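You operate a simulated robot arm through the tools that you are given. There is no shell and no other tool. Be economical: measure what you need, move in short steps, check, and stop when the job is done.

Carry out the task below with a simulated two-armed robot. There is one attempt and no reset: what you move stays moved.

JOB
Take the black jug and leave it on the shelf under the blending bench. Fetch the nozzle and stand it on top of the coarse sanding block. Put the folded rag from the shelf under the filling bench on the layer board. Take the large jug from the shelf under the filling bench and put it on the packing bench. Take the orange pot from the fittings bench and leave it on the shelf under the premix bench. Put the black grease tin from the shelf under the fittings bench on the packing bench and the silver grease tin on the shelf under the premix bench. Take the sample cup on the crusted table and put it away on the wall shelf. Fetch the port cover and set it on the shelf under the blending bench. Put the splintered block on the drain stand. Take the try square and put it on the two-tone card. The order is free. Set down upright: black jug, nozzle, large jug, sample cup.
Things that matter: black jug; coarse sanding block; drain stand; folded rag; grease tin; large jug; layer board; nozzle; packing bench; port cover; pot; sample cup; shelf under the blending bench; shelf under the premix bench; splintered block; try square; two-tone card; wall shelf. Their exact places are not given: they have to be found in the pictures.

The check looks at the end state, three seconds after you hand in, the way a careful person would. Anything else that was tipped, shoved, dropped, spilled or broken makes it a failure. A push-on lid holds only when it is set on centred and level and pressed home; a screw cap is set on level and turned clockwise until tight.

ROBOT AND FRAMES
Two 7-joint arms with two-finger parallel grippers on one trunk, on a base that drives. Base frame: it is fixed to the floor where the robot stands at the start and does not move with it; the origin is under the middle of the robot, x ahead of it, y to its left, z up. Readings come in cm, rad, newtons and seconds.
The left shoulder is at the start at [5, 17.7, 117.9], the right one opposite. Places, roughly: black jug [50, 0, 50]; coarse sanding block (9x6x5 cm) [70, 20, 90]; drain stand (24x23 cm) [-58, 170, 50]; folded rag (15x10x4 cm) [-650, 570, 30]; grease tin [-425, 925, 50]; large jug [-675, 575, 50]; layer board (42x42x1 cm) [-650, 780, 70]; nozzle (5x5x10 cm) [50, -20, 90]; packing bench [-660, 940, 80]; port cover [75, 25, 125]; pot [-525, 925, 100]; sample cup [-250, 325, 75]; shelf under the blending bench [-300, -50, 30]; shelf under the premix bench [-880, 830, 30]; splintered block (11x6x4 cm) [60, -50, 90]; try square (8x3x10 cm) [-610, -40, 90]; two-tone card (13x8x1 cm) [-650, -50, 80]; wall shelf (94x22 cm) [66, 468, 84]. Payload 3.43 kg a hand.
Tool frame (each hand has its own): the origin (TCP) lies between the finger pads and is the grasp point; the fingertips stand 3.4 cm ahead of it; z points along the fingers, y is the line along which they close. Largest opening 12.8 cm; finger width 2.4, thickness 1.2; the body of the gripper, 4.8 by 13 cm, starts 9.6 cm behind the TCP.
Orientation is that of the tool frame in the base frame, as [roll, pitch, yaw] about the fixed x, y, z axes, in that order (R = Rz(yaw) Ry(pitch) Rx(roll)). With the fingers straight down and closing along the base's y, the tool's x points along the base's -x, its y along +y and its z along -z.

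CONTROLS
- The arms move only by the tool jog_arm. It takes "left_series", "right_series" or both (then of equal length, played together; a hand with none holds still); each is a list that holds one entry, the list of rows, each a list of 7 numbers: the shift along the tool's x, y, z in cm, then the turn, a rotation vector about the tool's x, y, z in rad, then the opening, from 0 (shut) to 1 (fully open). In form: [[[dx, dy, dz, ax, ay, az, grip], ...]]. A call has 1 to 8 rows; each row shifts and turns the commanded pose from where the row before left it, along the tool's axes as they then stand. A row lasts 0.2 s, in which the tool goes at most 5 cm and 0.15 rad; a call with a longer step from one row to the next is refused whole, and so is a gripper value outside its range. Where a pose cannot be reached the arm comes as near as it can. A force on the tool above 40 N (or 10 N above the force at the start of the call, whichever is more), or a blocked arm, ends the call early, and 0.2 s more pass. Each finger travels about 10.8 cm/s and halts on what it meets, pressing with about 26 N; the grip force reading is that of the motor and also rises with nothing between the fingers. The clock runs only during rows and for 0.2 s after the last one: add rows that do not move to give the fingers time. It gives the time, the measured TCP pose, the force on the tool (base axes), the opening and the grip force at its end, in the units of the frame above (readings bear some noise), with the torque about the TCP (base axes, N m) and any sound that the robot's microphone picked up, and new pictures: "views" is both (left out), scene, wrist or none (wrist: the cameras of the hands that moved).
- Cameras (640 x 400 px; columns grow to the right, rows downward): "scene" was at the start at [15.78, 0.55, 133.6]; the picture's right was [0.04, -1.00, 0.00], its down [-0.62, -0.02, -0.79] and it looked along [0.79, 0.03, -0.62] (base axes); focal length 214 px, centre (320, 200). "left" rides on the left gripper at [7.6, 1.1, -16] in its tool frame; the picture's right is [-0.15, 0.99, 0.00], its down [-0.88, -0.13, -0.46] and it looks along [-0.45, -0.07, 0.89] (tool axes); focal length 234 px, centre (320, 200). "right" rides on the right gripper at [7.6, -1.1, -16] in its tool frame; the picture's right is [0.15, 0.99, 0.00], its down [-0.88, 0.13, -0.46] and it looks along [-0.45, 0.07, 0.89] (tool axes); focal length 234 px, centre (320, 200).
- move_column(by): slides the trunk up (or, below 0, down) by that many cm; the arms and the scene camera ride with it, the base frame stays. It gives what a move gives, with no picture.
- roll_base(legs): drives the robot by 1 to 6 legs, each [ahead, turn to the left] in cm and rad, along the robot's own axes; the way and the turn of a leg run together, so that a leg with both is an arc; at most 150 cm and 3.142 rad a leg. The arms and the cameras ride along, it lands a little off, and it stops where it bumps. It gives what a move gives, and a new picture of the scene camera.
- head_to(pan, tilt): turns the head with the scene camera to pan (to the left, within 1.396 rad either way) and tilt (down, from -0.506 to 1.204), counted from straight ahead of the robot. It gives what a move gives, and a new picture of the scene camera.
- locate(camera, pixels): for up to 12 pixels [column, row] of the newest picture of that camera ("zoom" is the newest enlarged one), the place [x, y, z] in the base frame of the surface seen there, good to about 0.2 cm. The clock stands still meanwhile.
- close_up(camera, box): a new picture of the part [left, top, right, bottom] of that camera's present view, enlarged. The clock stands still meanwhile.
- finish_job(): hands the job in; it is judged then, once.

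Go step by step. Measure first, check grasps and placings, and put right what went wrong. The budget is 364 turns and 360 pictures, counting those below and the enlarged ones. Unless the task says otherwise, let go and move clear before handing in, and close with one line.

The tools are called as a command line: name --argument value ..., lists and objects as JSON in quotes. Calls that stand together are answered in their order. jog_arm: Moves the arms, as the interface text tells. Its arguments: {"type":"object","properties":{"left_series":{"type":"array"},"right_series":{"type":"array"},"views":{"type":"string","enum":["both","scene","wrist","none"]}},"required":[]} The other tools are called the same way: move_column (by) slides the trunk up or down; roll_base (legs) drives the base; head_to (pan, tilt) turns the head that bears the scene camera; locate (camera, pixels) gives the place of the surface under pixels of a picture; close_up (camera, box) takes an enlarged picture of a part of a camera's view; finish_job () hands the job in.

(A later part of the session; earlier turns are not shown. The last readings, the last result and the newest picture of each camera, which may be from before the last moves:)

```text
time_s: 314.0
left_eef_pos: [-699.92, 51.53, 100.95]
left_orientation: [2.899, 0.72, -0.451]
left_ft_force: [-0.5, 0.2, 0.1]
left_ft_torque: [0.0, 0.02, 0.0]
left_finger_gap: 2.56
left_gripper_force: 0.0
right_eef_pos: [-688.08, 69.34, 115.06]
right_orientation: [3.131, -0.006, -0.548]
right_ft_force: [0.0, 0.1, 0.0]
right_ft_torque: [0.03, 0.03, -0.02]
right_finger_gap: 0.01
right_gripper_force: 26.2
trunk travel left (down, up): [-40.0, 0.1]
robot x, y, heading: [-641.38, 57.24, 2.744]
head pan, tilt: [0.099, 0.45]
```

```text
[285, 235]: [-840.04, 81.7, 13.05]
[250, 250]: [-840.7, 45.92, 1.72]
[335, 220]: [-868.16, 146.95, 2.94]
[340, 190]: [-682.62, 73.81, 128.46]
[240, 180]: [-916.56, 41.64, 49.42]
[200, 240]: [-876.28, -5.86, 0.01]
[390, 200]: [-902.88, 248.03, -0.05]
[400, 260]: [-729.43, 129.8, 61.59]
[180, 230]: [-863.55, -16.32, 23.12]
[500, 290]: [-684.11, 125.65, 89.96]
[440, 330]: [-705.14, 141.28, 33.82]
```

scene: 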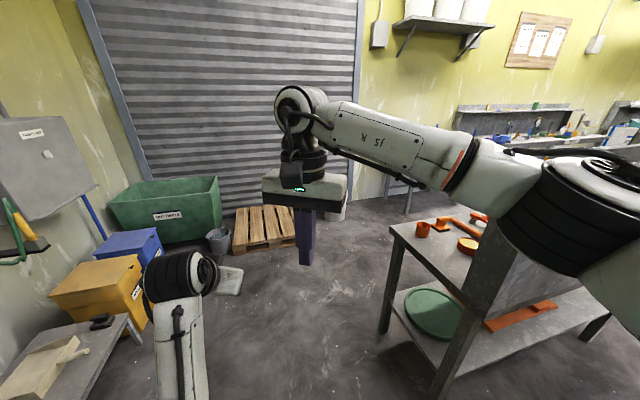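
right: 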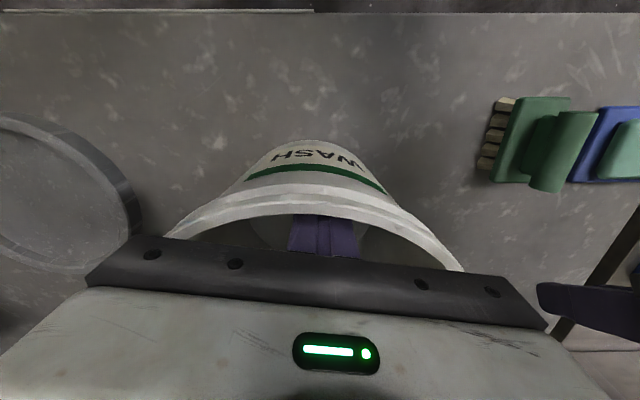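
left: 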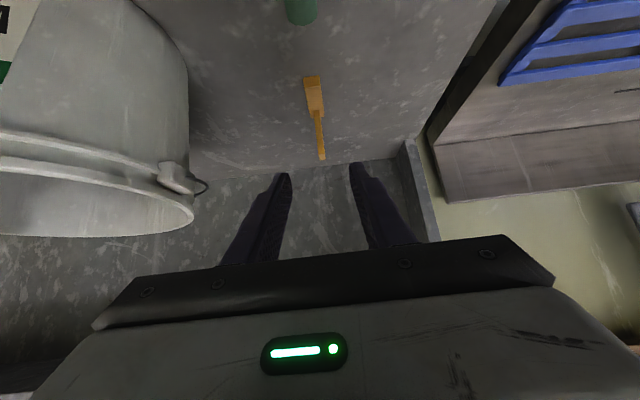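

The pallet edge is at x -840 and the bench's west edge at -734. I'll go west to x≈-780, then north along x≈-800.

roll_base --legs '[[0, 0.39], [139, 0], [0, -1.44], [150, 0], [40, 0]]'

head_to --pan -0.3 --tilt 0.3

```text
time_s: 334.8
left_eef_pos: [-826.59, 301.43, 100.89]
left_orientation: [2.899, 0.72, -1.555]
left_ft_force: [-0.3, 0.0, -0.4]
left_ft_torque: [-0.01, -0.02, -0.02]
left_finger_gap: 2.59
left_gripper_force: 0.1
right_eef_pos: [-805.41, 298.81, 115.16]
right_orientation: [3.133, -0.007, -1.653]
right_ft_force: [-0.8, 0.8, 0.5]
right_ft_torque: [-0.02, -0.03, -0.01]
right_finger_gap: 0.01
right_gripper_force: 25.9
trunk travel left (down, up): [-40.0, 0.1]
robot x, y, heading: [-795.26, 251.98, 1.643]
head pan, tilt: [0.099, 0.45]
```

scene: 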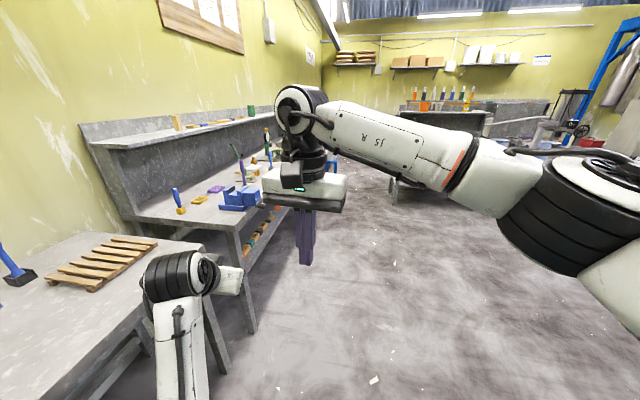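

```text
time_s: 335.7
left_eef_pos: [-826.67, 301.28, 100.98]
left_orientation: [2.899, 0.719, -1.556]
left_ft_force: [0.5, -0.5, -0.8]
left_ft_torque: [0.02, -0.01, 0.0]
left_finger_gap: 2.56
left_gripper_force: 0.0
right_eef_pos: [-805.51, 298.71, 115.17]
right_orientation: [3.132, -0.007, -1.651]
right_ft_force: [-0.5, 0.2, 0.4]
right_ft_torque: [0.04, 0.02, -0.04]
right_finger_gap: 0.0
right_gripper_force: 25.5
trunk travel left (down, up): [-40.0, 0.1]
robot x, y, heading: [-795.57, 252.06, 1.644]
head pan, tilt: [-0.3, 0.3]
```

scene: 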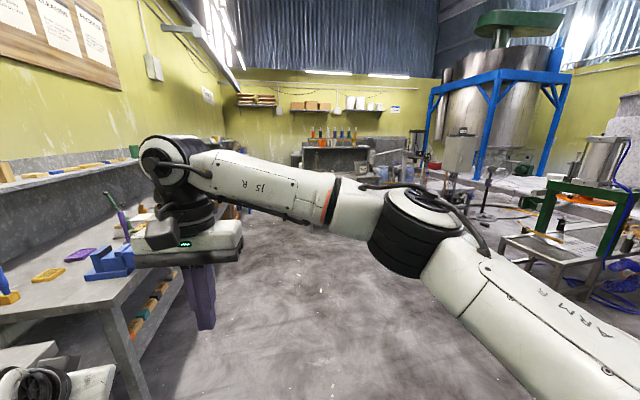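

The floor ahead is open. I'll locate the far benches to find the filling bench.

close_up --camera "scene" --box '[230, 90, 560, 250]'

locate --camera "scene" --pixels '[[340, 150], [305, 150], [385, 160], [420, 165], [460, 180], [500, 250], [555, 290], [350, 200], [470, 215], [330, 170], [445, 150]]'

```text
1.94 times, centred on (395, 170) of scene
```

zoom: 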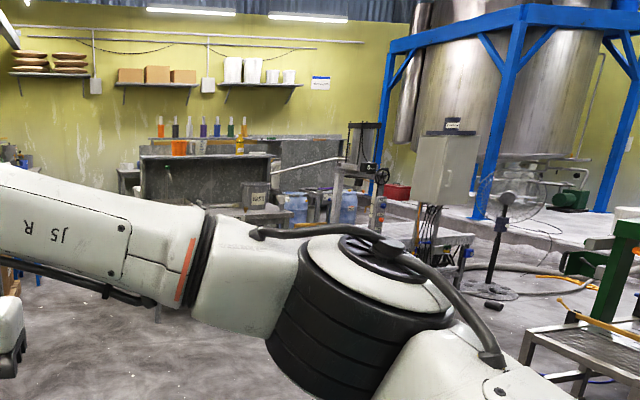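

```text
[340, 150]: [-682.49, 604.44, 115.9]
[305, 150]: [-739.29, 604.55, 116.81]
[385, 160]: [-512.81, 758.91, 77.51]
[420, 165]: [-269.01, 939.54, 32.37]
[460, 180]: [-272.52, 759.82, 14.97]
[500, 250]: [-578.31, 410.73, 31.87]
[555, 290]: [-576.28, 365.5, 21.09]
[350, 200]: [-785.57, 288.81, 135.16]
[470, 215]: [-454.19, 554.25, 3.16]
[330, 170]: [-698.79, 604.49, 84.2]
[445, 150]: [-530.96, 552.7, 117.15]
```

The filling bench's back panel is at y 604, x about -740…-560. I'll drive to about (-690,490) and face it.

roll_base --legs '[[0, -0.49], [150, 0], [105, 0], [0, 0.415]]'

head_to --pan -0.2 --tilt 0.6

```text
time_s: 350.6
left_eef_pos: [-721.49, 534.97, 100.97]
left_orientation: [2.9, 0.72, -1.635]
left_ft_force: [0.2, 0.3, -0.2]
left_ft_torque: [0.02, -0.03, 0.02]
left_finger_gap: 2.56
left_gripper_force: 0.0
right_eef_pos: [-700.47, 530.48, 115.14]
right_orientation: [3.133, -0.006, -1.732]
right_ft_force: [0.4, -0.1, 0.2]
right_ft_torque: [0.02, 0.0, -0.02]
right_finger_gap: 0.03
right_gripper_force: 26.1
trunk travel left (down, up): [-40.0, 0.1]
robot x, y, heading: [-694.39, 482.95, 1.562]
head pan, tilt: [-0.3, 0.3]
```

scene: 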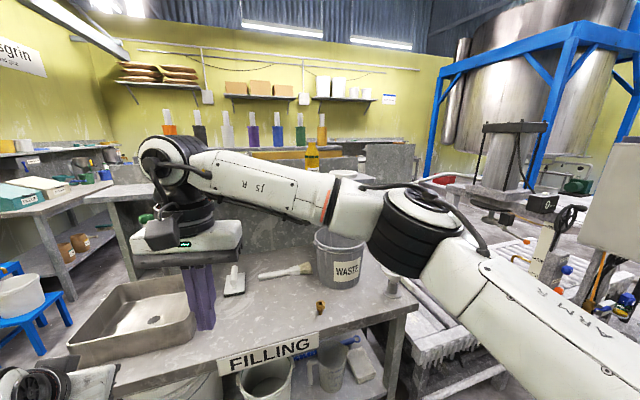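

```text
time_s: 351.4
left_eef_pos: [-721.32, 534.92, 100.91]
left_orientation: [2.901, 0.718, -1.634]
left_ft_force: [0.7, 0.6, -0.2]
left_ft_torque: [0.0, 0.01, 0.0]
left_finger_gap: 2.55
left_gripper_force: 0.0
right_eef_pos: [-700.57, 530.56, 115.14]
right_orientation: [3.133, -0.007, -1.732]
right_ft_force: [0.1, 1.1, 0.4]
right_ft_torque: [0.05, -0.04, -0.01]
right_finger_gap: 0.0
right_gripper_force: 26.2
trunk travel left (down, up): [-40.0, 0.1]
robot x, y, heading: [-694.41, 482.75, 1.564]
head pan, tilt: [-0.201, 0.6]
```

scene: 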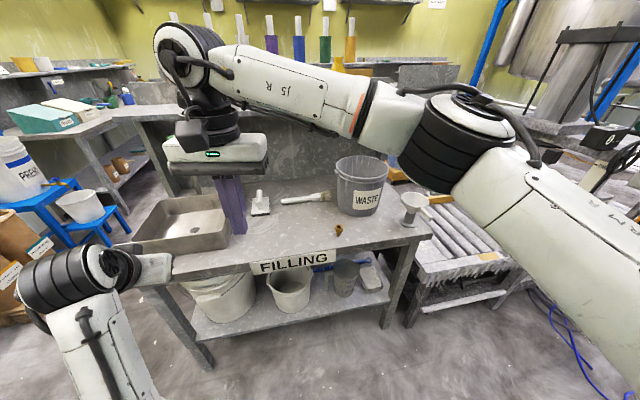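

This is the filling bench, with buckets, a jug and a rag on the shelf below. I'll back up for a clear view of the shelf.

roll_base --legs '[[-40, 0]]'

close_up --camera "scene" --box '[180, 180, 460, 360]'

```text
time_s: 353.9
left_eef_pos: [-721.65, 494.54, 100.95]
left_orientation: [2.901, 0.72, -1.635]
left_ft_force: [0.6, -0.1, -0.3]
left_ft_torque: [0.0, 0.03, 0.01]
left_finger_gap: 2.57
left_gripper_force: 0.0
right_eef_pos: [-700.9, 490.19, 115.14]
right_orientation: [3.133, -0.006, -1.734]
right_ft_force: [-0.1, -0.2, 0.4]
right_ft_torque: [0.0, 0.0, 0.03]
right_finger_gap: 0.0
right_gripper_force: 26.0
trunk travel left (down, up): [-40.0, 0.1]
robot x, y, heading: [-694.9, 443.0, 1.566]
head pan, tilt: [-0.201, 0.6]
```

scene: 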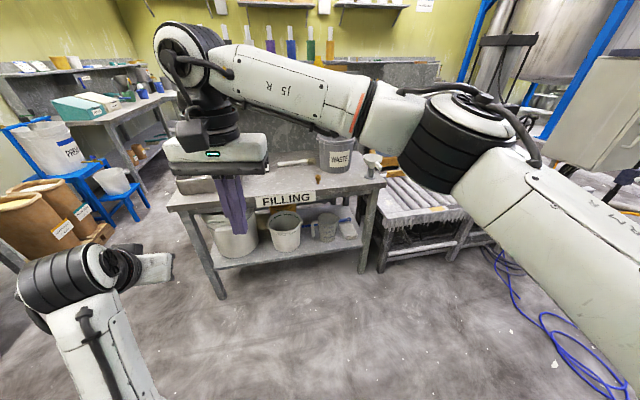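

```text
2.22 times, centred on (320, 270) of scene
```

zoom: 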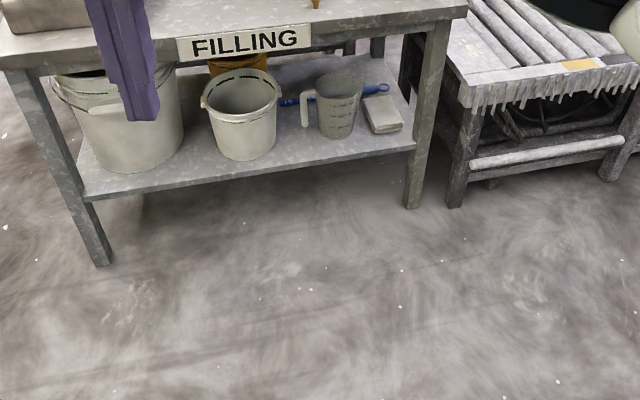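

I see the large jug (zoom 340,105), its handle to the left, and the rag (zoom 382,113). I'll measure.

locate --camera "zoom" --pixels '[[340, 80], [340, 110], [335, 135], [308, 110], [308, 95], [357, 100], [365, 100], [400, 125], [383, 95], [382, 115], [275, 100], [410, 150]]'

close_up --camera "scene" --box '[250, 190, 390, 270]'

```text
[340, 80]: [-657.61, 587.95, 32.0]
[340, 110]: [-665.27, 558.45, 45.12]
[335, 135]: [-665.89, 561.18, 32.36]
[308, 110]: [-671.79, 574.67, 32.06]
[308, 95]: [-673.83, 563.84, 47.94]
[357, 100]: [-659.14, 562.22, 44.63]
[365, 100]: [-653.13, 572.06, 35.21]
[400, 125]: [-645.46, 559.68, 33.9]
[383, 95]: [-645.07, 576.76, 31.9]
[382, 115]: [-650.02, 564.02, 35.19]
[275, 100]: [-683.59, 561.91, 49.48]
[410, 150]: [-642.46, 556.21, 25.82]
```

```text
4.57 times, centred on (320, 230) of scene
```

zoom: 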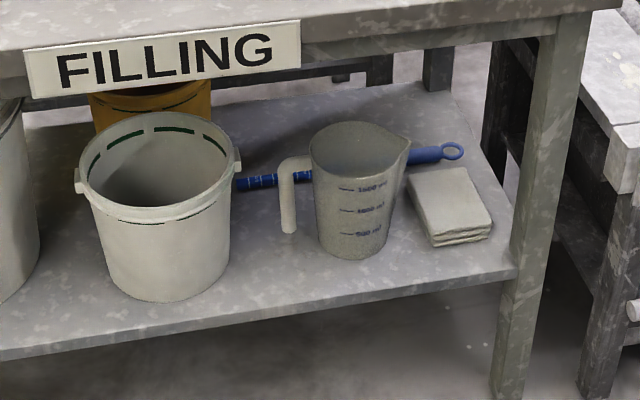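

The jug's handle bar is on its left side and the rag lies to its right. I'll measure exact points in this zoom.

locate --camera "zoom" --pixels '[[408, 175], [468, 167], [491, 222], [432, 236], [450, 200], [288, 170], [287, 200], [287, 228], [312, 165], [330, 240], [300, 160], [405, 140]]'

```text
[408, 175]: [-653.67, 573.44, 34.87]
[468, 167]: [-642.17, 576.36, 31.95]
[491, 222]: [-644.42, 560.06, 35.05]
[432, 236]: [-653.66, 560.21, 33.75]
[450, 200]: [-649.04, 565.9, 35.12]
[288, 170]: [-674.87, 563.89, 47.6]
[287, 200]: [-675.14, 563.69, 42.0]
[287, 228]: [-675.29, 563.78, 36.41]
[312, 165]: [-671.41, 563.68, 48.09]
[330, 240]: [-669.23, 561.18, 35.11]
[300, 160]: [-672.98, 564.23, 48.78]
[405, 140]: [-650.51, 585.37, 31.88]
```

The handle bar is at (-675,564.5), z 36–48, and the rag spans x -653.7…-644.4 with its front at y 560. I'll set both hands to straight 45° poses here in the open.

jog_arm --left_series '[[[0, 0, 0, 0.12, 0, 0, 0.4], [0, 0, 0, 0.12, 0, 0, 0.4], [0, 0, 2, 0, -0.08, 0, 0.4], [0, 0, 2, 0, 0, 0, 0.4], [0, 0, 2, 0, 0, 0, 0.4], [0, 0, 0, 0, 0, 0, 0.4], [0, 0, 0, 0, 0, 0, 0.4], [0, 0, 0, 0, 0, 0, 0.4]]]' --right_series '[[[0, -2, 0, 0, 0, -0.08, 0.9], [0, -3, 0, 0, 0, -0.08, 0.9], [0, -3, 0, 0, -0.13, 0, 0.9], [0, -3, 0, 0, -0.13, 0, 0.9], [0, -3, 0, 0, -0.13, 0, 0.9], [0, -3, 0, 0, -0.13, 0, 0.9], [0, 0, 0, 0, -0.13, 0, 0.9], [0, 0, 0, 0, -0.13, 0, 0.9]]]' --views "scene"

```text
time_s: 355.8
left_eef_pos: [-721.66, 498.72, 96.68]
left_orientation: [3.14, 0.798, -1.639]
left_ft_force: [-0.1, -0.1, -0.6]
left_ft_torque: [0.01, -0.01, 0.03]
left_finger_gap: 5.13
left_gripper_force: 0.1
right_eef_pos: [-683.86, 489.75, 115.07]
right_orientation: [3.125, 0.778, -1.586]
right_ft_force: [-0.3, 0.5, 0.0]
right_ft_torque: [-0.02, -0.03, 0.02]
right_finger_gap: 11.5
right_gripper_force: 0.1
trunk travel left (down, up): [-40.0, 0.1]
robot x, y, heading: [-694.52, 442.55, 1.567]
head pan, tilt: [-0.201, 0.6]
```

scene: 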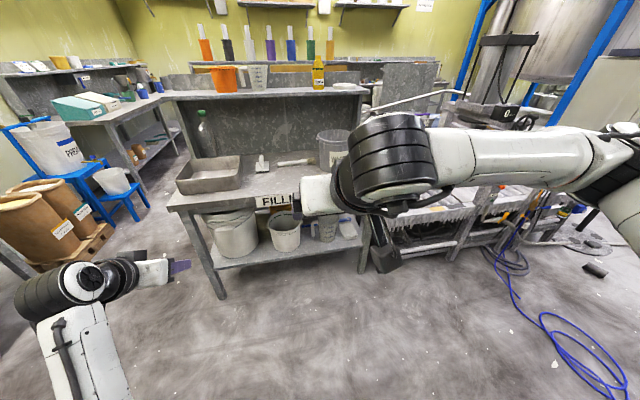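

Both hands are posed well. I'll move to about (-662,478) facing the bench and lower the trunk.

roll_base --legs '[[0, -0.73], [49, 0], [0, 0.73]]'

move_column --by -40

head_to --pan 0 --tilt 0.7

```text
time_s: 362.5
left_eef_pos: [-689.89, 534.11, 96.65]
left_orientation: [3.139, 0.8, -1.618]
left_ft_force: [0.0, -0.8, 0.6]
left_ft_torque: [0.03, -0.01, -0.01]
left_finger_gap: 5.14
left_gripper_force: 0.1
right_eef_pos: [-652.1, 525.77, 115.09]
right_orientation: [3.128, 0.775, -1.566]
right_ft_force: [0.0, 0.0, -0.3]
right_ft_torque: [-0.02, -0.03, 0.01]
right_finger_gap: 11.53
right_gripper_force: 0.0
trunk travel left (down, up): [-40.0, 0.1]
robot x, y, heading: [-661.81, 478.5, 1.578]
head pan, tilt: [-0.201, 0.6]
```

scene: 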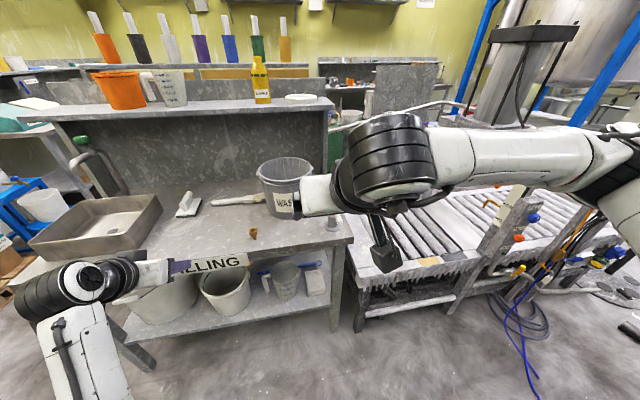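

```text
time_s: 366.4
left_eef_pos: [-689.87, 533.83, 60.6]
left_orientation: [3.098, 0.833, -1.651]
left_ft_force: [-0.7, 0.3, 0.3]
left_ft_torque: [-0.01, 0.01, 0.03]
left_finger_gap: 5.1
left_gripper_force: 0.1
right_eef_pos: [-651.27, 524.7, 77.2]
right_orientation: [3.102, 0.795, -1.585]
right_ft_force: [0.6, 0.9, -0.5]
right_ft_torque: [0.01, 0.01, -0.02]
right_finger_gap: 11.53
right_gripper_force: 0.1
trunk travel left (down, up): [0.0, 40.1]
robot x, y, heading: [-662.13, 478.25, 1.579]
head pan, tilt: [-0.201, 0.6]
```

```text
time_s: 367.1
left_eef_pos: [-689.84, 533.96, 60.74]
left_orientation: [3.095, 0.835, -1.652]
left_ft_force: [0.7, 0.8, 0.4]
left_ft_torque: [0.02, 0.0, -0.03]
left_finger_gap: 5.13
left_gripper_force: 0.1
right_eef_pos: [-651.32, 524.58, 77.22]
right_orientation: [3.103, 0.797, -1.588]
right_ft_force: [-0.7, -0.6, -0.1]
right_ft_torque: [0.02, 0.0, -0.02]
right_finger_gap: 11.51
right_gripper_force: 0.1
trunk travel left (down, up): [0.0, 40.1]
robot x, y, heading: [-662.07, 478.35, 1.578]
head pan, tilt: [0.0, 0.7]
```

scene: 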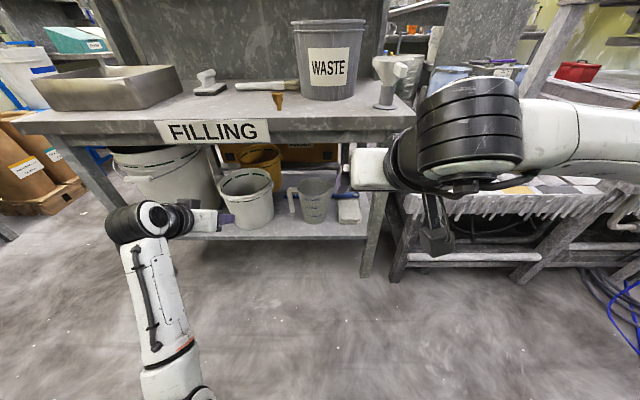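

I'll lower both hands in front of the shelf and line up the left hand with the handle.

jog_arm --left_series '[[[1.2, -2.5, 1.15, 0.046, 0, 0, 0.4], [1.2, -2.5, 1.15, 0, 0, 0, 0.4], [1.2, -2.5, 1.15, 0, 0, 0, 0.4], [1.2, -2.5, 1.15, 0, 0, 0, 0.4], [1.2, -2.5, 1.15, 0, 0, 0, 0.4], [1.2, -2.4, 1.15, 0, 0, 0, 0.4]]]' --right_series '[[[3.2, 0, 3.15, 0.038, 0, 0, 0.9], [3.2, -0.5, 3.15, 0, 0, 0, 0.9], [3.2, -0.5, 3.15, 0, 0, 0, 0.9], [3.2, -0.5, 3.15, 0, 0, 0, 0.9], [3.2, -0.5, 3.15, 0, 0, 0, 0.9], [3.2, 0, 3.15, 0, 0, 0, 0.9]]]'

```text
time_s: 368.0
left_eef_pos: [-682.56, 537.32, 62.92]
left_orientation: [3.088, 0.976, -1.692]
left_ft_force: [-0.3, 0.8, 0.0]
left_ft_torque: [0.01, 0.01, 0.02]
left_finger_gap: 5.14
left_gripper_force: 0.1
right_eef_pos: [-650.55, 524.48, 62.9]
right_orientation: [3.138, 0.797, -1.586]
right_ft_force: [-0.1, 0.2, -0.2]
right_ft_torque: [-0.02, 0.02, -0.01]
right_finger_gap: 11.52
right_gripper_force: 0.1
trunk travel left (down, up): [0.0, 40.1]
robot x, y, heading: [-662.11, 478.07, 1.577]
head pan, tilt: [0.0, 0.7]
stopped in row 4 (left hand): the arm was blocked; the commanded pose is now the measured one
```

scene: 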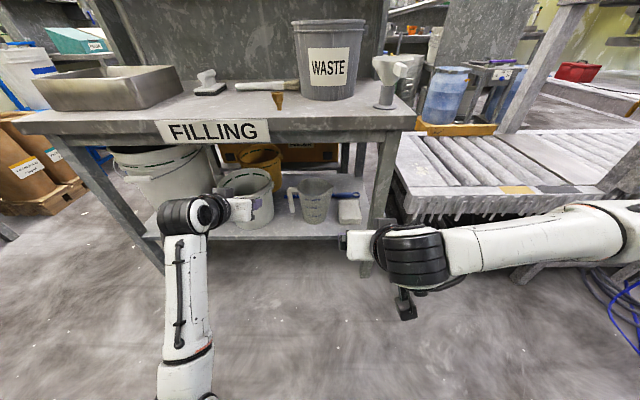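
right: 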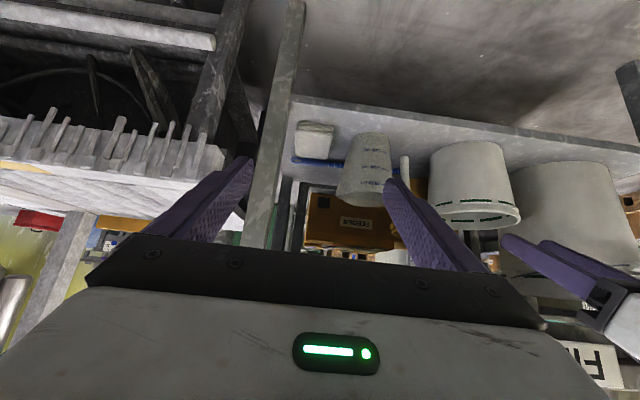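
left: 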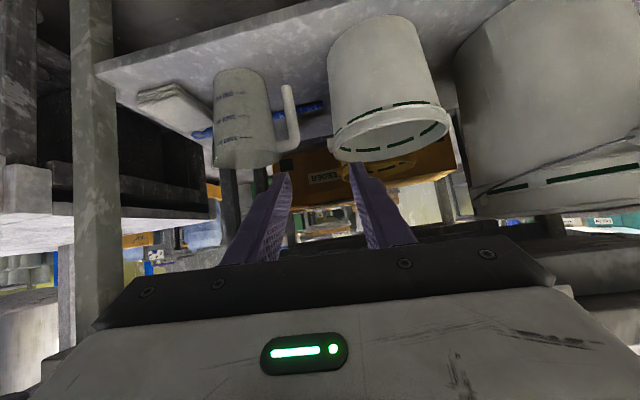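

The left arm is stuck in an elbow-down posture. I'll swing the left wrist outward (pointing the tool inward) to bring the elbow out to the side.

jog_arm --left_series '[[[0, 2, -1, 0.12, 0, 0.085, 0.4], [0, 2, -1, 0.12, 0, 0.085, 0.4], [0, 2, -1, 0.12, 0, 0.085, 0.4], [0, 2, 0, 0.12, 0, 0.085, 0.4], [0, 2, 0, 0.12, 0, 0.085, 0.4], [0, 2, 0, 0.12, 0, 0.085, 0.4], [0, 0, 0, 0.12, 0, 0.085, 0.4], [0, 0, 0, 0.12, 0, 0.085, 0.4]]]' --views "scene"

```text
time_s: 368.6
left_eef_pos: [-679.64, 536.58, 64.21]
left_orientation: [-2.914, 1.028, -1.805]
left_ft_force: [-0.4, -0.1, -0.8]
left_ft_torque: [0.03, -0.03, -0.01]
left_finger_gap: 5.1
left_gripper_force: 0.0
right_eef_pos: [-650.85, 524.63, 62.15]
right_orientation: [-3.137, 0.792, -1.578]
right_ft_force: [0.1, -0.6, -0.8]
right_ft_torque: [0.01, 0.0, 0.05]
right_finger_gap: 11.52
right_gripper_force: 0.0
trunk travel left (down, up): [0.0, 40.1]
robot x, y, heading: [-661.66, 478.34, 1.58]
head pan, tilt: [0.0, 0.7]
stopped in row 3 (left hand): the arm was blocked; the commanded pose is now the measured one
```

scene: 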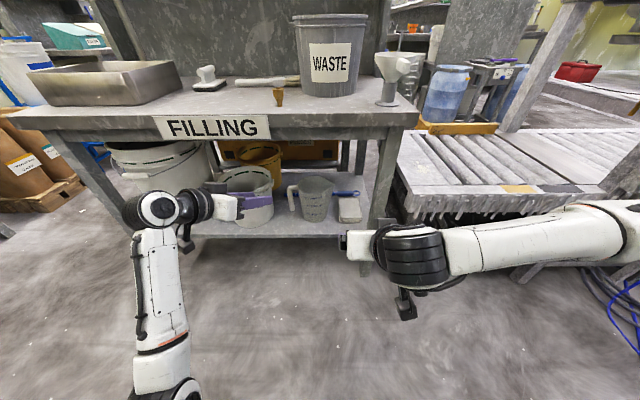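

It's blocked again. I'll look down-left at the elbow.

head_to --pan 0.7 --tilt 1.1

```text
time_s: 369.7
left_eef_pos: [-679.57, 536.66, 64.41]
left_orientation: [-2.914, 1.034, -1.808]
left_ft_force: [0.4, -0.3, 0.4]
left_ft_torque: [0.03, 0.0, 0.01]
left_finger_gap: 5.12
left_gripper_force: 0.2
right_eef_pos: [-650.66, 524.67, 62.12]
right_orientation: [-3.135, 0.792, -1.579]
right_ft_force: [0.3, 0.9, -0.2]
right_ft_torque: [0.03, 0.0, 0.01]
right_finger_gap: 11.52
right_gripper_force: 0.0
trunk travel left (down, up): [0.0, 40.1]
robot x, y, heading: [-661.96, 478.06, 1.576]
head pan, tilt: [0.7, 1.1]
```

scene: 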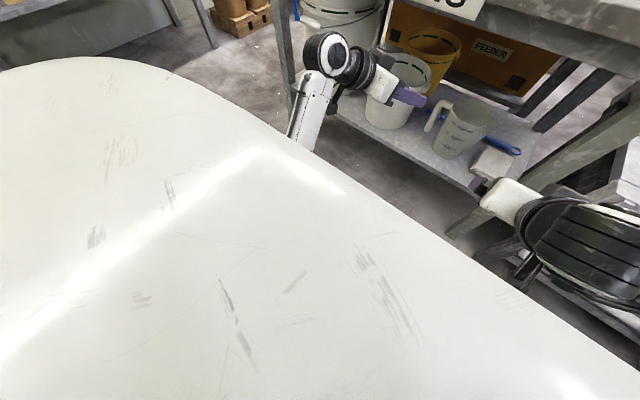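

The elbow is tucked under the torso. I'll back away and stretch the left arm out forward and to the left to free the elbow.

roll_base --legs '[[-50, 0]]'

head_to --pan 0.3 --tilt 0.7

jog_arm --left_series '[[[-2, 1, 3.5, 0, 0, 0, 0.4], [-2, 1, 3.5, 0, 0, 0, 0.4], [-2, 1, 3.5, 0, 0, 0, 0.4], [-2, 2, 3.5, 0, 0, 0, 0.4], [-2, 2, 3.5, 0, 0, 0, 0.4], [-2, 2, 3.5, 0, 0, 0, 0.4]]]' --views "scene"

```text
time_s: 372.6
left_eef_pos: [-679.16, 486.57, 64.54]
left_orientation: [-2.913, 1.038, -1.802]
left_ft_force: [0.7, 0.3, 0.0]
left_ft_torque: [-0.02, 0.0, 0.01]
left_finger_gap: 5.12
left_gripper_force: 0.2
right_eef_pos: [-650.36, 474.56, 61.94]
right_orientation: [-3.135, 0.791, -1.577]
right_ft_force: [-0.5, -1.1, -0.8]
right_ft_torque: [0.0, -0.01, -0.03]
right_finger_gap: 11.53
right_gripper_force: 0.0
trunk travel left (down, up): [0.0, 40.1]
robot x, y, heading: [-661.53, 428.39, 1.579]
head pan, tilt: [0.7, 1.1]
```

scene: 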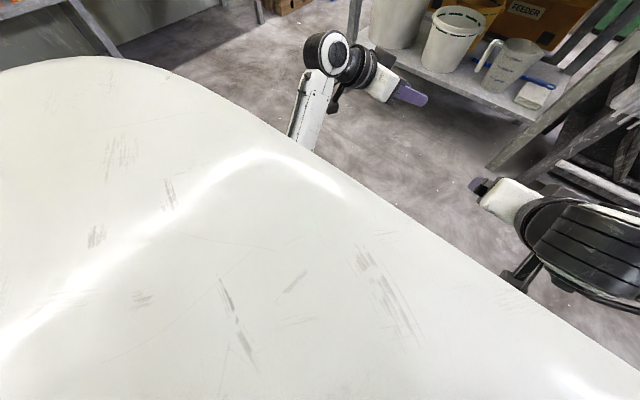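

```text
time_s: 373.5
left_eef_pos: [-679.33, 486.67, 64.65]
left_orientation: [-2.916, 1.04, -1.805]
left_ft_force: [-0.6, -0.2, 0.2]
left_ft_torque: [-0.01, -0.01, 0.01]
left_finger_gap: 5.13
left_gripper_force: 0.0
right_eef_pos: [-650.35, 474.46, 61.97]
right_orientation: [-3.135, 0.792, -1.58]
right_ft_force: [-0.2, -0.2, 0.1]
right_ft_torque: [-0.04, 0.02, -0.02]
right_finger_gap: 11.53
right_gripper_force: 0.0
trunk travel left (down, up): [0.0, 40.1]
robot x, y, heading: [-661.6, 427.95, 1.582]
head pan, tilt: [0.3, 0.7]
```

scene: 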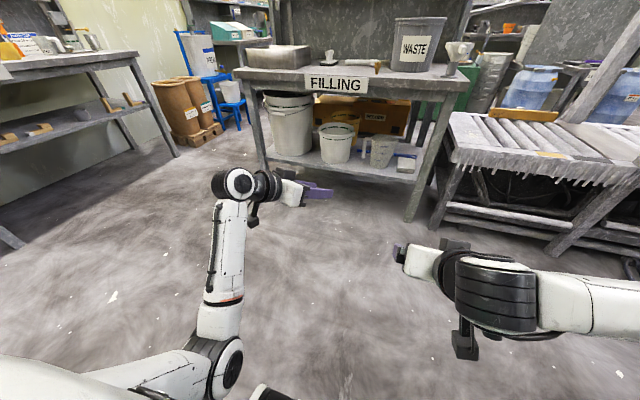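

```text
time_s: 374.9
left_eef_pos: [-677.37, 510.62, 61.63]
left_orientation: [-2.891, 1.028, -1.782]
left_ft_force: [0.6, -0.5, -0.3]
left_ft_torque: [-0.04, 0.05, 0.0]
left_finger_gap: 5.1
left_gripper_force: 0.1
left hand out of reach, approached as far as the arm can: row 6
right_eef_pos: [-650.77, 475.03, 60.82]
right_orientation: [-3.116, 0.775, -1.565]
right_ft_force: [0.6, -0.1, -0.3]
right_ft_torque: [-0.04, -0.02, -0.01]
right_finger_gap: 11.51
right_gripper_force: 0.0
trunk travel left (down, up): [0.0, 40.1]
robot x, y, heading: [-661.73, 427.96, 1.578]
head pan, tilt: [0.3, 0.7]
```

scene: 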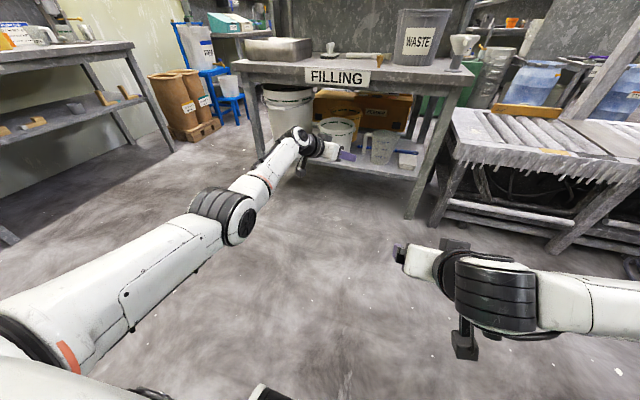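

The arm is stretched out now. I'll retract it while turning the tool inward so the elbow folds to the left side.

jog_arm --left_series '[[[0, 0, 0, 0.111, 0.017, 0.065, 0.4], [0, 0, 0, 0.111, 0.017, 0.065, 0.4], [0.5, 0.3, -1.5, 0.111, 0.017, 0.065, 0.4], [0.9, 0.4, -3, 0.111, 0.017, 0.065, 0.4], [0.9, 0.4, -3, 0.111, 0.017, 0.065, 0.4], [0.9, 0.4, -3, 0.111, 0.017, 0.065, 0.4], [0.9, 0.4, -3, 0.111, 0.017, 0.065, 0.4], [0.9, 0.4, -3, 0, 0, 0, 0.4]]]' --views "scene"

```text
time_s: 376.7
left_eef_pos: [-689.92, 491.87, 65.05]
left_orientation: [-2.881, 1.028, -2.687]
left_ft_force: [0.3, 0.1, 0.2]
left_ft_torque: [-0.02, 0.01, 0.01]
left_finger_gap: 5.11
left_gripper_force: 0.1
left hand out of reach, approached as far as the arm can: row 1, 2, 3, 4, 5, 6, 7, 8
right_eef_pos: [-650.93, 475.02, 60.75]
right_orientation: [-3.117, 0.776, -1.566]
right_ft_force: [-0.1, 0.7, -0.6]
right_ft_torque: [0.0, -0.02, 0.0]
right_finger_gap: 11.53
right_gripper_force: 0.1
trunk travel left (down, up): [0.0, 40.1]
robot x, y, heading: [-661.5, 428.16, 1.576]
head pan, tilt: [0.3, 0.7]
```

scene: 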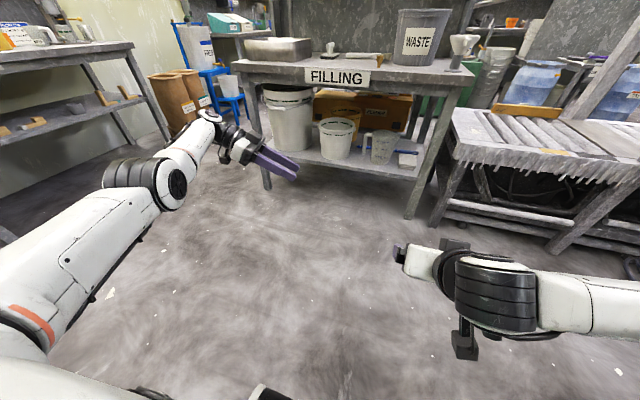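

The elbow is out to the left now. I'll pull the hand back toward the body, keeping that posture.

jog_arm --left_series '[[[0, -4.3, 1.2, 0, 0, 0, 0.4], [0, -4.3, 1.2, 0, 0, 0, 0.4], [0, -4.3, 1.2, 0, 0, 0, 0.4], [0, 0, 0, -0.09, -0.02, -0.06, 0.4], [0, 0, 0, -0.09, -0.02, -0.06, 0.4], [0, 0, 0, -0.09, -0.02, -0.06, 0.4], [0, 0, 0, -0.09, -0.02, -0.06, 0.4]]]' --views "scene"

```text
time_s: 378.3
left_eef_pos: [-684.11, 479.96, 65.08]
left_orientation: [-2.816, 1.035, -2.188]
left_ft_force: [-0.1, -0.3, -0.4]
left_ft_torque: [0.01, 0.02, 0.0]
left_finger_gap: 5.14
left_gripper_force: 0.1
right_eef_pos: [-650.84, 475.05, 60.75]
right_orientation: [-3.117, 0.775, -1.565]
right_ft_force: [0.3, 0.8, -0.5]
right_ft_torque: [-0.02, 0.0, -0.03]
right_finger_gap: 11.53
right_gripper_force: 0.0
trunk travel left (down, up): [0.0, 40.1]
robot x, y, heading: [-661.77, 427.98, 1.577]
head pan, tilt: [0.3, 0.7]
```

scene: 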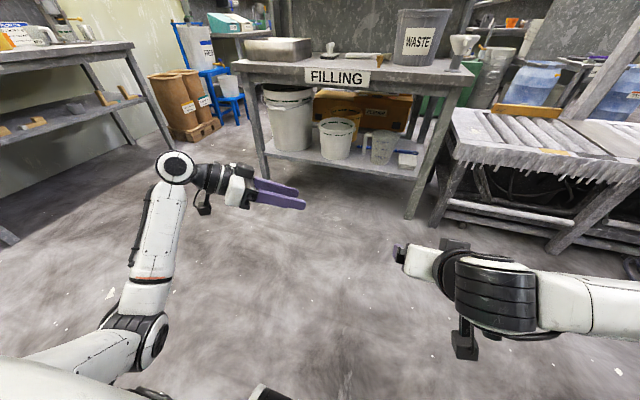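

The elbow is further out. I'll straighten the tool (yaw and roll) while extending slightly forward, and see whether it stays free.

jog_arm --left_series '[[[0, 0, 1, -0.12, -0.014, -0.042, 0.4], [0, 0, 1, -0.12, -0.014, -0.042, 0.4], [0, 0, 1, -0.12, -0.014, -0.042, 0.4], [0, 0, 1, -0.12, -0.014, -0.042, 0.4], [0, 0, 1, -0.12, -0.014, -0.042, 0.4], [0, 0, 1, -0.12, -0.014, -0.042, 0.4], [0, 0, 1, -0.12, -0.014, -0.042, 0.4]]]' --views "scene"

```text
time_s: 379.9
left_eef_pos: [-680.89, 485.03, 61.56]
left_orientation: [-3.123, 1.083, -1.574]
left_ft_force: [-0.4, -0.3, 0.2]
left_ft_torque: [0.03, -0.03, -0.07]
left_finger_gap: 5.11
left_gripper_force: 0.0
right_eef_pos: [-650.74, 475.12, 60.79]
right_orientation: [-3.118, 0.774, -1.565]
right_ft_force: [-0.5, -0.6, -0.2]
right_ft_torque: [-0.03, 0.02, -0.03]
right_finger_gap: 11.55
right_gripper_force: 0.1
trunk travel left (down, up): [0.0, 40.1]
robot x, y, heading: [-661.68, 427.92, 1.576]
head pan, tilt: [0.3, 0.7]
```

scene: 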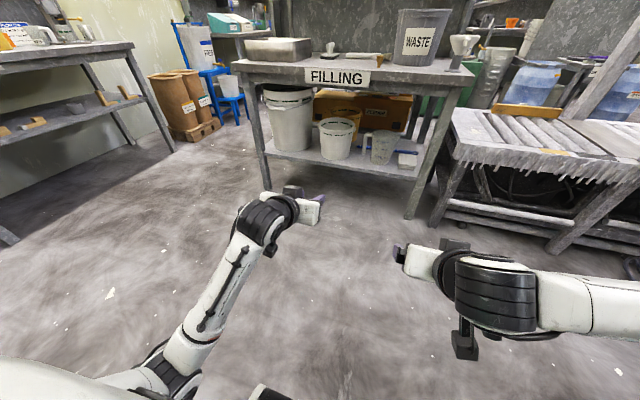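

The left arm is free again. I'll lower it to the handle's height to test.

jog_arm --left_series '[[[2.6, -1, 3.2, 0, 0, 0, 0.4], [2.6, -1, 3.2, 0, 0, 0, 0.4], [3.98, -1, 2.1, 0, 0, 0, 0.4], [3.98, -1, 2.1, 0, 0, 0, 0.4], [2.5, -1, 1.3, 0, 0, 0, 0.4]]]' --right_series '[[[1.4, 0, 1.4, 0, 0, 0, 0.9], [1.4, 0, 1.4, 0, 0, 0, 0.9], [1.4, 0, 1.4, 0, 0, 0, 0.9], [1.4, 0, 1.4, 0, 0, 0, 0.9], [1.4, 0, 1.4, 0, 0, 0, 0.9]]]' --views "none"

```text
time_s: 381.1
left_eef_pos: [-684.59, 489.39, 42.33]
left_orientation: [2.802, 1.086, -1.853]
left_ft_force: [0.9, -0.6, 0.2]
left_ft_torque: [0.02, 0.0, -0.01]
left_finger_gap: 5.1
left_gripper_force: 0.1
right_eef_pos: [-650.48, 474.83, 50.55]
right_orientation: [-3.114, 0.772, -1.567]
right_ft_force: [0.7, -1.0, -0.1]
right_ft_torque: [0.03, 0.0, 0.03]
right_finger_gap: 11.53
right_gripper_force: 0.1
trunk travel left (down, up): [0.0, 40.1]
robot x, y, heading: [-661.34, 428.23, 1.58]
head pan, tilt: [0.3, 0.7]
stopped in row 5 (left hand): the arm was blocked; the commanded pose is now the measured one
```

The left arm gets blocked when coming inward. At l≈+23 it's fine, so I'll level its roll there and plan the robot's x so the handle lies at that offset.

jog_arm --left_series '[[[0, 1, 1, 0.115, 0, 0, 0.4], [0, 1, 1, 0.115, 0, 0, 0.4], [0, 0, 1, 0.11, 0, 0, 0.4], [0, 0, 0, 0, 0, 0, 0.4]]]' --views "scene"

```text
time_s: 382.1
left_eef_pos: [-686.4, 492.03, 41.66]
left_orientation: [-3.137, 1.087, -1.851]
left_ft_force: [0.3, -0.1, 0.7]
left_ft_torque: [-0.02, -0.02, -0.03]
left_finger_gap: 5.1
left_gripper_force: 0.0
right_eef_pos: [-650.46, 474.82, 51.0]
right_orientation: [-3.117, 0.774, -1.568]
right_ft_force: [0.2, -0.3, -0.9]
right_ft_torque: [0.03, 0.01, 0.01]
right_finger_gap: 11.53
right_gripper_force: 0.0
trunk travel left (down, up): [0.0, 40.1]
robot x, y, heading: [-661.38, 428.41, 1.58]
head pan, tilt: [0.3, 0.7]
```

scene: 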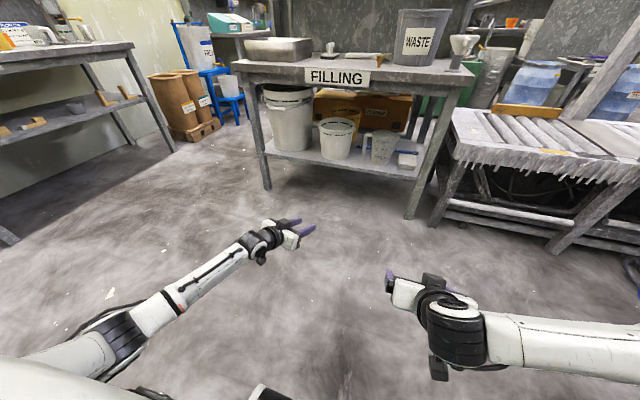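

The elbow is now properly out to the left. I'll correct the remaining yaw and then move inward.

jog_arm --left_series '[[[0, 0, 0, -0.12, 0, -0.065, 0.4], [0, 0, 0, -0.12, 0, -0.065, 0.4], [0, -2, 0, 0, 0, 0, 0.4], [0, -2, 0, 0, 0, 0, 0.4], [0, -2, 0, 0, 0, 0, 0.4], [0, 0, 0, 0, 0, 0, 0.4]]]' --views "scene"

```text
time_s: 383.7
left_eef_pos: [-684.98, 492.25, 41.44]
left_orientation: [2.997, 1.083, -1.686]
left_ft_force: [0.5, -0.4, 0.6]
left_ft_torque: [-0.05, 0.03, 0.0]
left_finger_gap: 5.13
left_gripper_force: 0.1
right_eef_pos: [-650.61, 474.93, 50.8]
right_orientation: [-3.115, 0.775, -1.567]
right_ft_force: [-1.0, -0.2, -0.5]
right_ft_torque: [0.03, 0.03, -0.03]
right_finger_gap: 11.52
right_gripper_force: 0.1
trunk travel left (down, up): [0.0, 40.1]
robot x, y, heading: [-661.69, 428.11, 1.583]
head pan, tilt: [0.3, 0.7]
stopped in row 6 (left hand): the arm was blocked; the commanded pose is now the measured one
```

scene: 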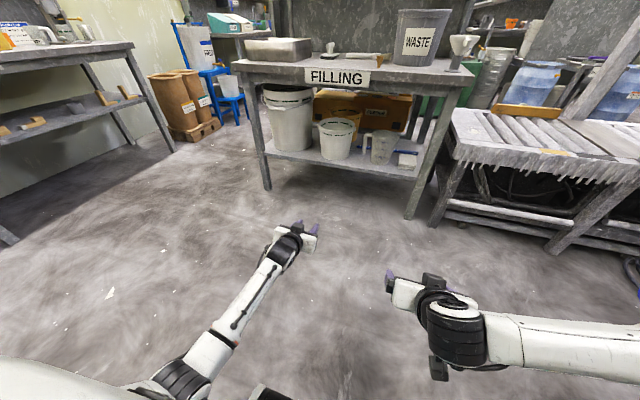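

I'll use the right hand for both items in turn and park the left hand higher and closer to the body.

jog_arm --left_series '[[[-2.15, 1.7, -3.8, 0.025, 0, 0, 0.4], [-2.15, 1.7, -3.8, 0.025, 0, 0, 0.4], [-2.15, 1.7, -3.8, 0.025, 0, 0, 0.4], [-2.15, 1.7, -3.8, 0.025, 0, 0, 0.4], [-2.15, 1.7, -3.8, 0.025, 0, 0, 0.4], [-2.15, 1.7, -3.8, 0.025, 0, 0, 0.4]]]' --views "scene"

```text
time_s: 385.1
left_eef_pos: [-694.43, 478.63, 63.85]
left_orientation: [-3.13, 1.078, -1.681]
left_ft_force: [-0.4, 0.0, 0.2]
left_ft_torque: [0.0, -0.02, 0.02]
left_finger_gap: 5.11
left_gripper_force: 0.0
right_eef_pos: [-650.49, 474.89, 50.93]
right_orientation: [-3.117, 0.775, -1.567]
right_ft_force: [0.5, 0.0, 1.0]
right_ft_torque: [-0.01, 0.01, 0.02]
right_finger_gap: 11.5
right_gripper_force: 0.1
trunk travel left (down, up): [0.0, 40.1]
robot x, y, heading: [-662.06, 428.65, 1.575]
head pan, tilt: [0.3, 0.7]
```

scene: 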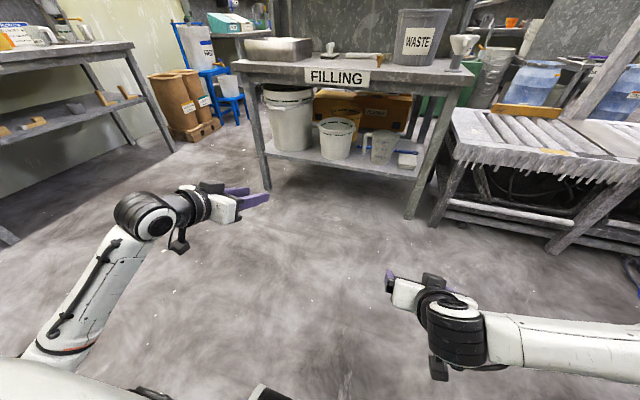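

I'll drive in to y≈495 and reach for the rag with the right hand.

roll_base --legs '[[66, 0]]'

jog_arm --right_series '[[[-0.8, -0.7, 4, 0, 0, 0, 0.95], [-0.8, -0.7, 4, 0, 0, 0, 0.95], [-0.8, 0, 4, 0, 0, 0, 0.95], [-0.8, 0, 4, 0, 0, 0, 0.95], [0, 0, 0, 0, 0, 0, 0.95]]]'

```text
time_s: 388.8
left_eef_pos: [-695.74, 544.94, 63.86]
left_orientation: [-3.129, 1.079, -1.676]
left_ft_force: [0.6, 0.0, -0.6]
left_ft_torque: [0.02, -0.03, -0.01]
left_finger_gap: 5.13
left_gripper_force: 0.1
right_eef_pos: [-651.68, 541.45, 51.01]
right_orientation: [-3.118, 0.775, -1.558]
right_ft_force: [-1.0, -0.2, 0.8]
right_ft_torque: [0.02, 0.01, -0.03]
right_finger_gap: 11.5
right_gripper_force: 0.0
trunk travel left (down, up): [0.0, 40.1]
robot x, y, heading: [-662.87, 494.32, 1.583]
head pan, tilt: [0.3, 0.7]
```

scene: 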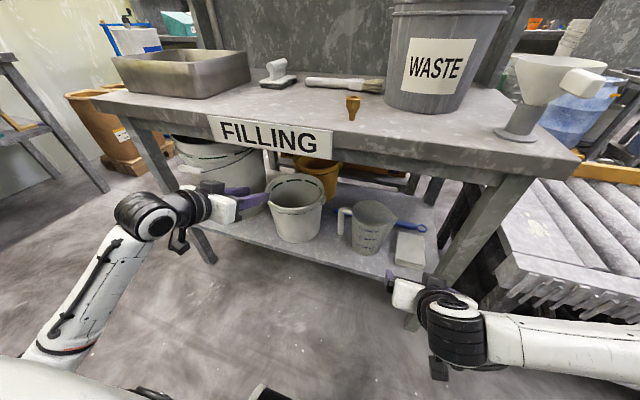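

```text
time_s: 389.8
left_eef_pos: [-695.79, 545.03, 63.86]
left_orientation: [-3.13, 1.08, -1.674]
left_ft_force: [-0.7, 0.5, 0.0]
left_ft_torque: [-0.01, 0.0, 0.0]
left_finger_gap: 5.12
left_gripper_force: 0.2
right_eef_pos: [-650.29, 552.35, 42.81]
right_orientation: [-3.12, 0.761, -1.569]
right_ft_force: [-0.9, -1.6, -1.1]
right_ft_torque: [0.03, 0.05, -0.14]
right_finger_gap: 12.1
right_gripper_force: 0.1
trunk travel left (down, up): [0.0, 40.1]
robot x, y, heading: [-662.6, 494.89, 1.583]
head pan, tilt: [0.3, 0.7]
stopped in row 4 (right hand): the force on the tool passed its limit (the readings are from after the stop); the commanded pose is now the measured one
```

scene: 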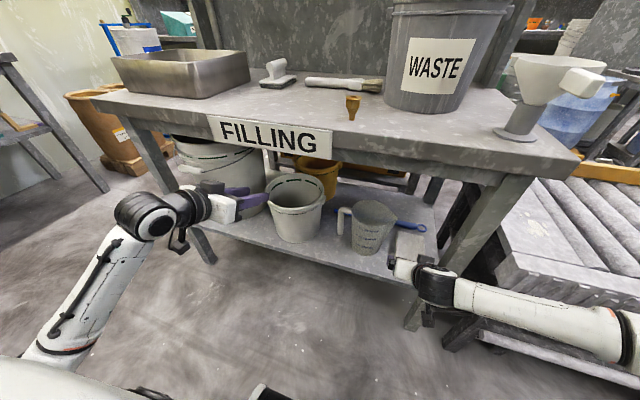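
right: 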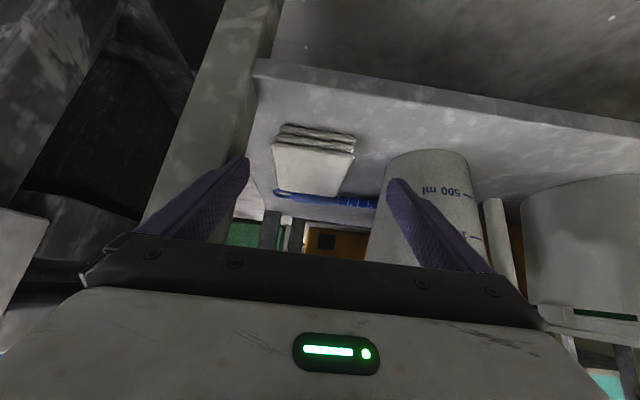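

The force limit tripped, probably because the +x finger touched the bench leg at (240,165). I'll measure the leg and rag.

locate --camera "right" --pixels '[[275, 145], [352, 155], [283, 132], [352, 145], [335, 195], [278, 185], [245, 120], [230, 150], [250, 90], [305, 160], [420, 165], [395, 175]]'

```text
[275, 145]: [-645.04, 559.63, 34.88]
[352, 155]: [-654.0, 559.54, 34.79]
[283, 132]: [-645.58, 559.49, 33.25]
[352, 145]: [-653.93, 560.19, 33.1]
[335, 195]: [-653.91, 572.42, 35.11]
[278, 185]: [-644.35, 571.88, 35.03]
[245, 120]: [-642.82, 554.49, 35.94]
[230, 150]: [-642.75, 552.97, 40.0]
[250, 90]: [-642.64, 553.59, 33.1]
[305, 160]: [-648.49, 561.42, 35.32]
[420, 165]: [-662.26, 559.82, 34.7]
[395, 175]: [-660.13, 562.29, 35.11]
```

There's only 1.8 cm between the rag and the leg, so I'll go in high with a narrower opening, open beyond the leg and then descend on the rag.

jog_arm --right_series '[[[-1.4, 0, -1.4, 0, 0, 0, 0.6], [-2.1, 0, -2.2, 0, 0, 0, 0.6], [-1.4, 0, -1.4, 0, 0, 0, 0.6], [-2.6, -0.3, 2.5, 0, 0, 0, 0.6], [-2.6, 0, 2.5, 0, 0, 0, 0.6], [-2.7, 0, 2.6, 0, 0, 0, 0.6], [0, 0, 0, 0, 0, 0, 0.6]]]'

```text
time_s: 391.4
left_eef_pos: [-695.77, 544.95, 63.92]
left_orientation: [-3.129, 1.082, -1.674]
left_ft_force: [-0.5, 1.2, -0.3]
left_ft_torque: [0.02, -0.02, -0.01]
left_finger_gap: 5.11
left_gripper_force: 0.0
right_eef_pos: [-649.86, 563.41, 49.9]
right_orientation: [-3.119, 0.761, -1.569]
right_ft_force: [-0.4, 0.2, 0.6]
right_ft_torque: [0.01, -0.01, 0.01]
right_finger_gap: 7.7
right_gripper_force: 0.0
trunk travel left (down, up): [0.0, 40.1]
robot x, y, heading: [-662.98, 494.44, 1.589]
head pan, tilt: [0.3, 0.7]
```

scene: 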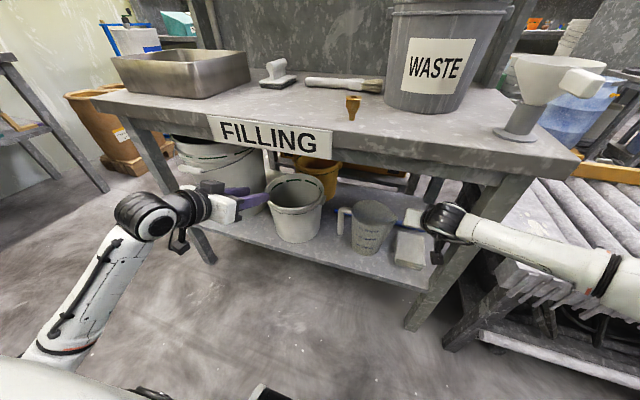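
right: 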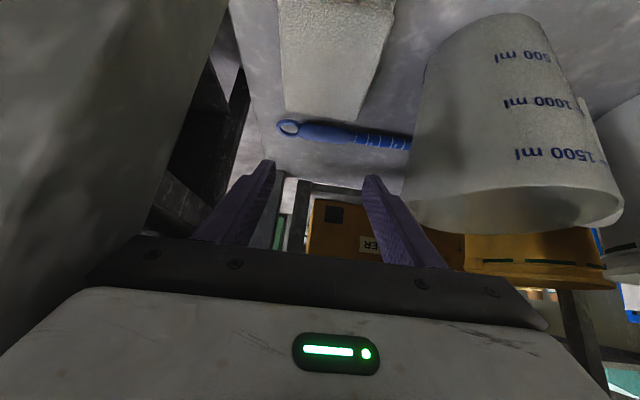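

I'll open and descend vertically onto the rag.

jog_arm --right_series '[[[1.93, 0, 2.03, 0, 0, 0, 0.9], [1.93, 0, 2.03, 0, 0, 0, 0.9], [1.93, 0, 2.03, 0, 0, 0, 0.9], [1.93, 0, 2.03, 0, 0, 0, 0.9], [1.6, 0, 1.7, 0, 0, 0, 0.9], [0, 0, 0, 0, 0, 0, 0.9]]]'

```text
time_s: 392.8
left_eef_pos: [-695.71, 544.84, 63.91]
left_orientation: [-3.129, 1.081, -1.673]
left_ft_force: [0.1, 0.7, -0.1]
left_ft_torque: [0.0, 0.01, -0.01]
left_finger_gap: 5.11
left_gripper_force: 0.1
right_eef_pos: [-649.72, 563.5, 36.29]
right_orientation: [-3.122, 0.76, -1.567]
right_ft_force: [-10.7, -2.8, 3.3]
right_ft_torque: [-0.06, -0.67, -0.77]
right_finger_gap: 10.97
right_gripper_force: 0.0
trunk travel left (down, up): [0.0, 40.1]
robot x, y, heading: [-662.42, 494.86, 1.587]
head pan, tilt: [0.3, 0.7]
```

scene: 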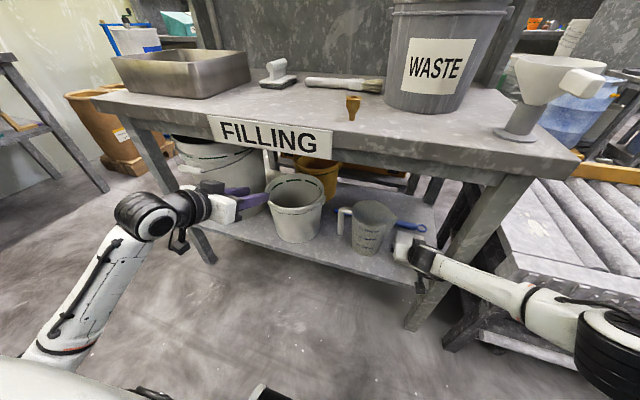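
right: 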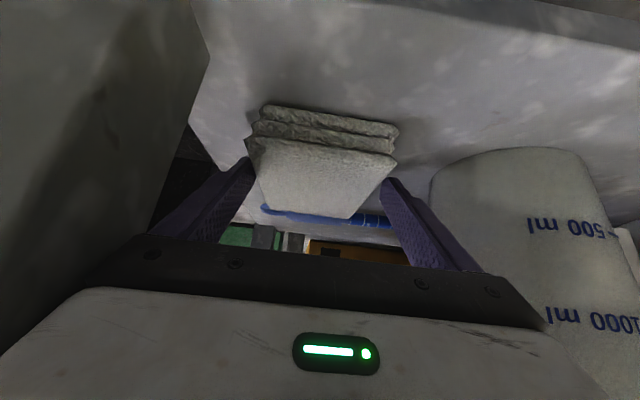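

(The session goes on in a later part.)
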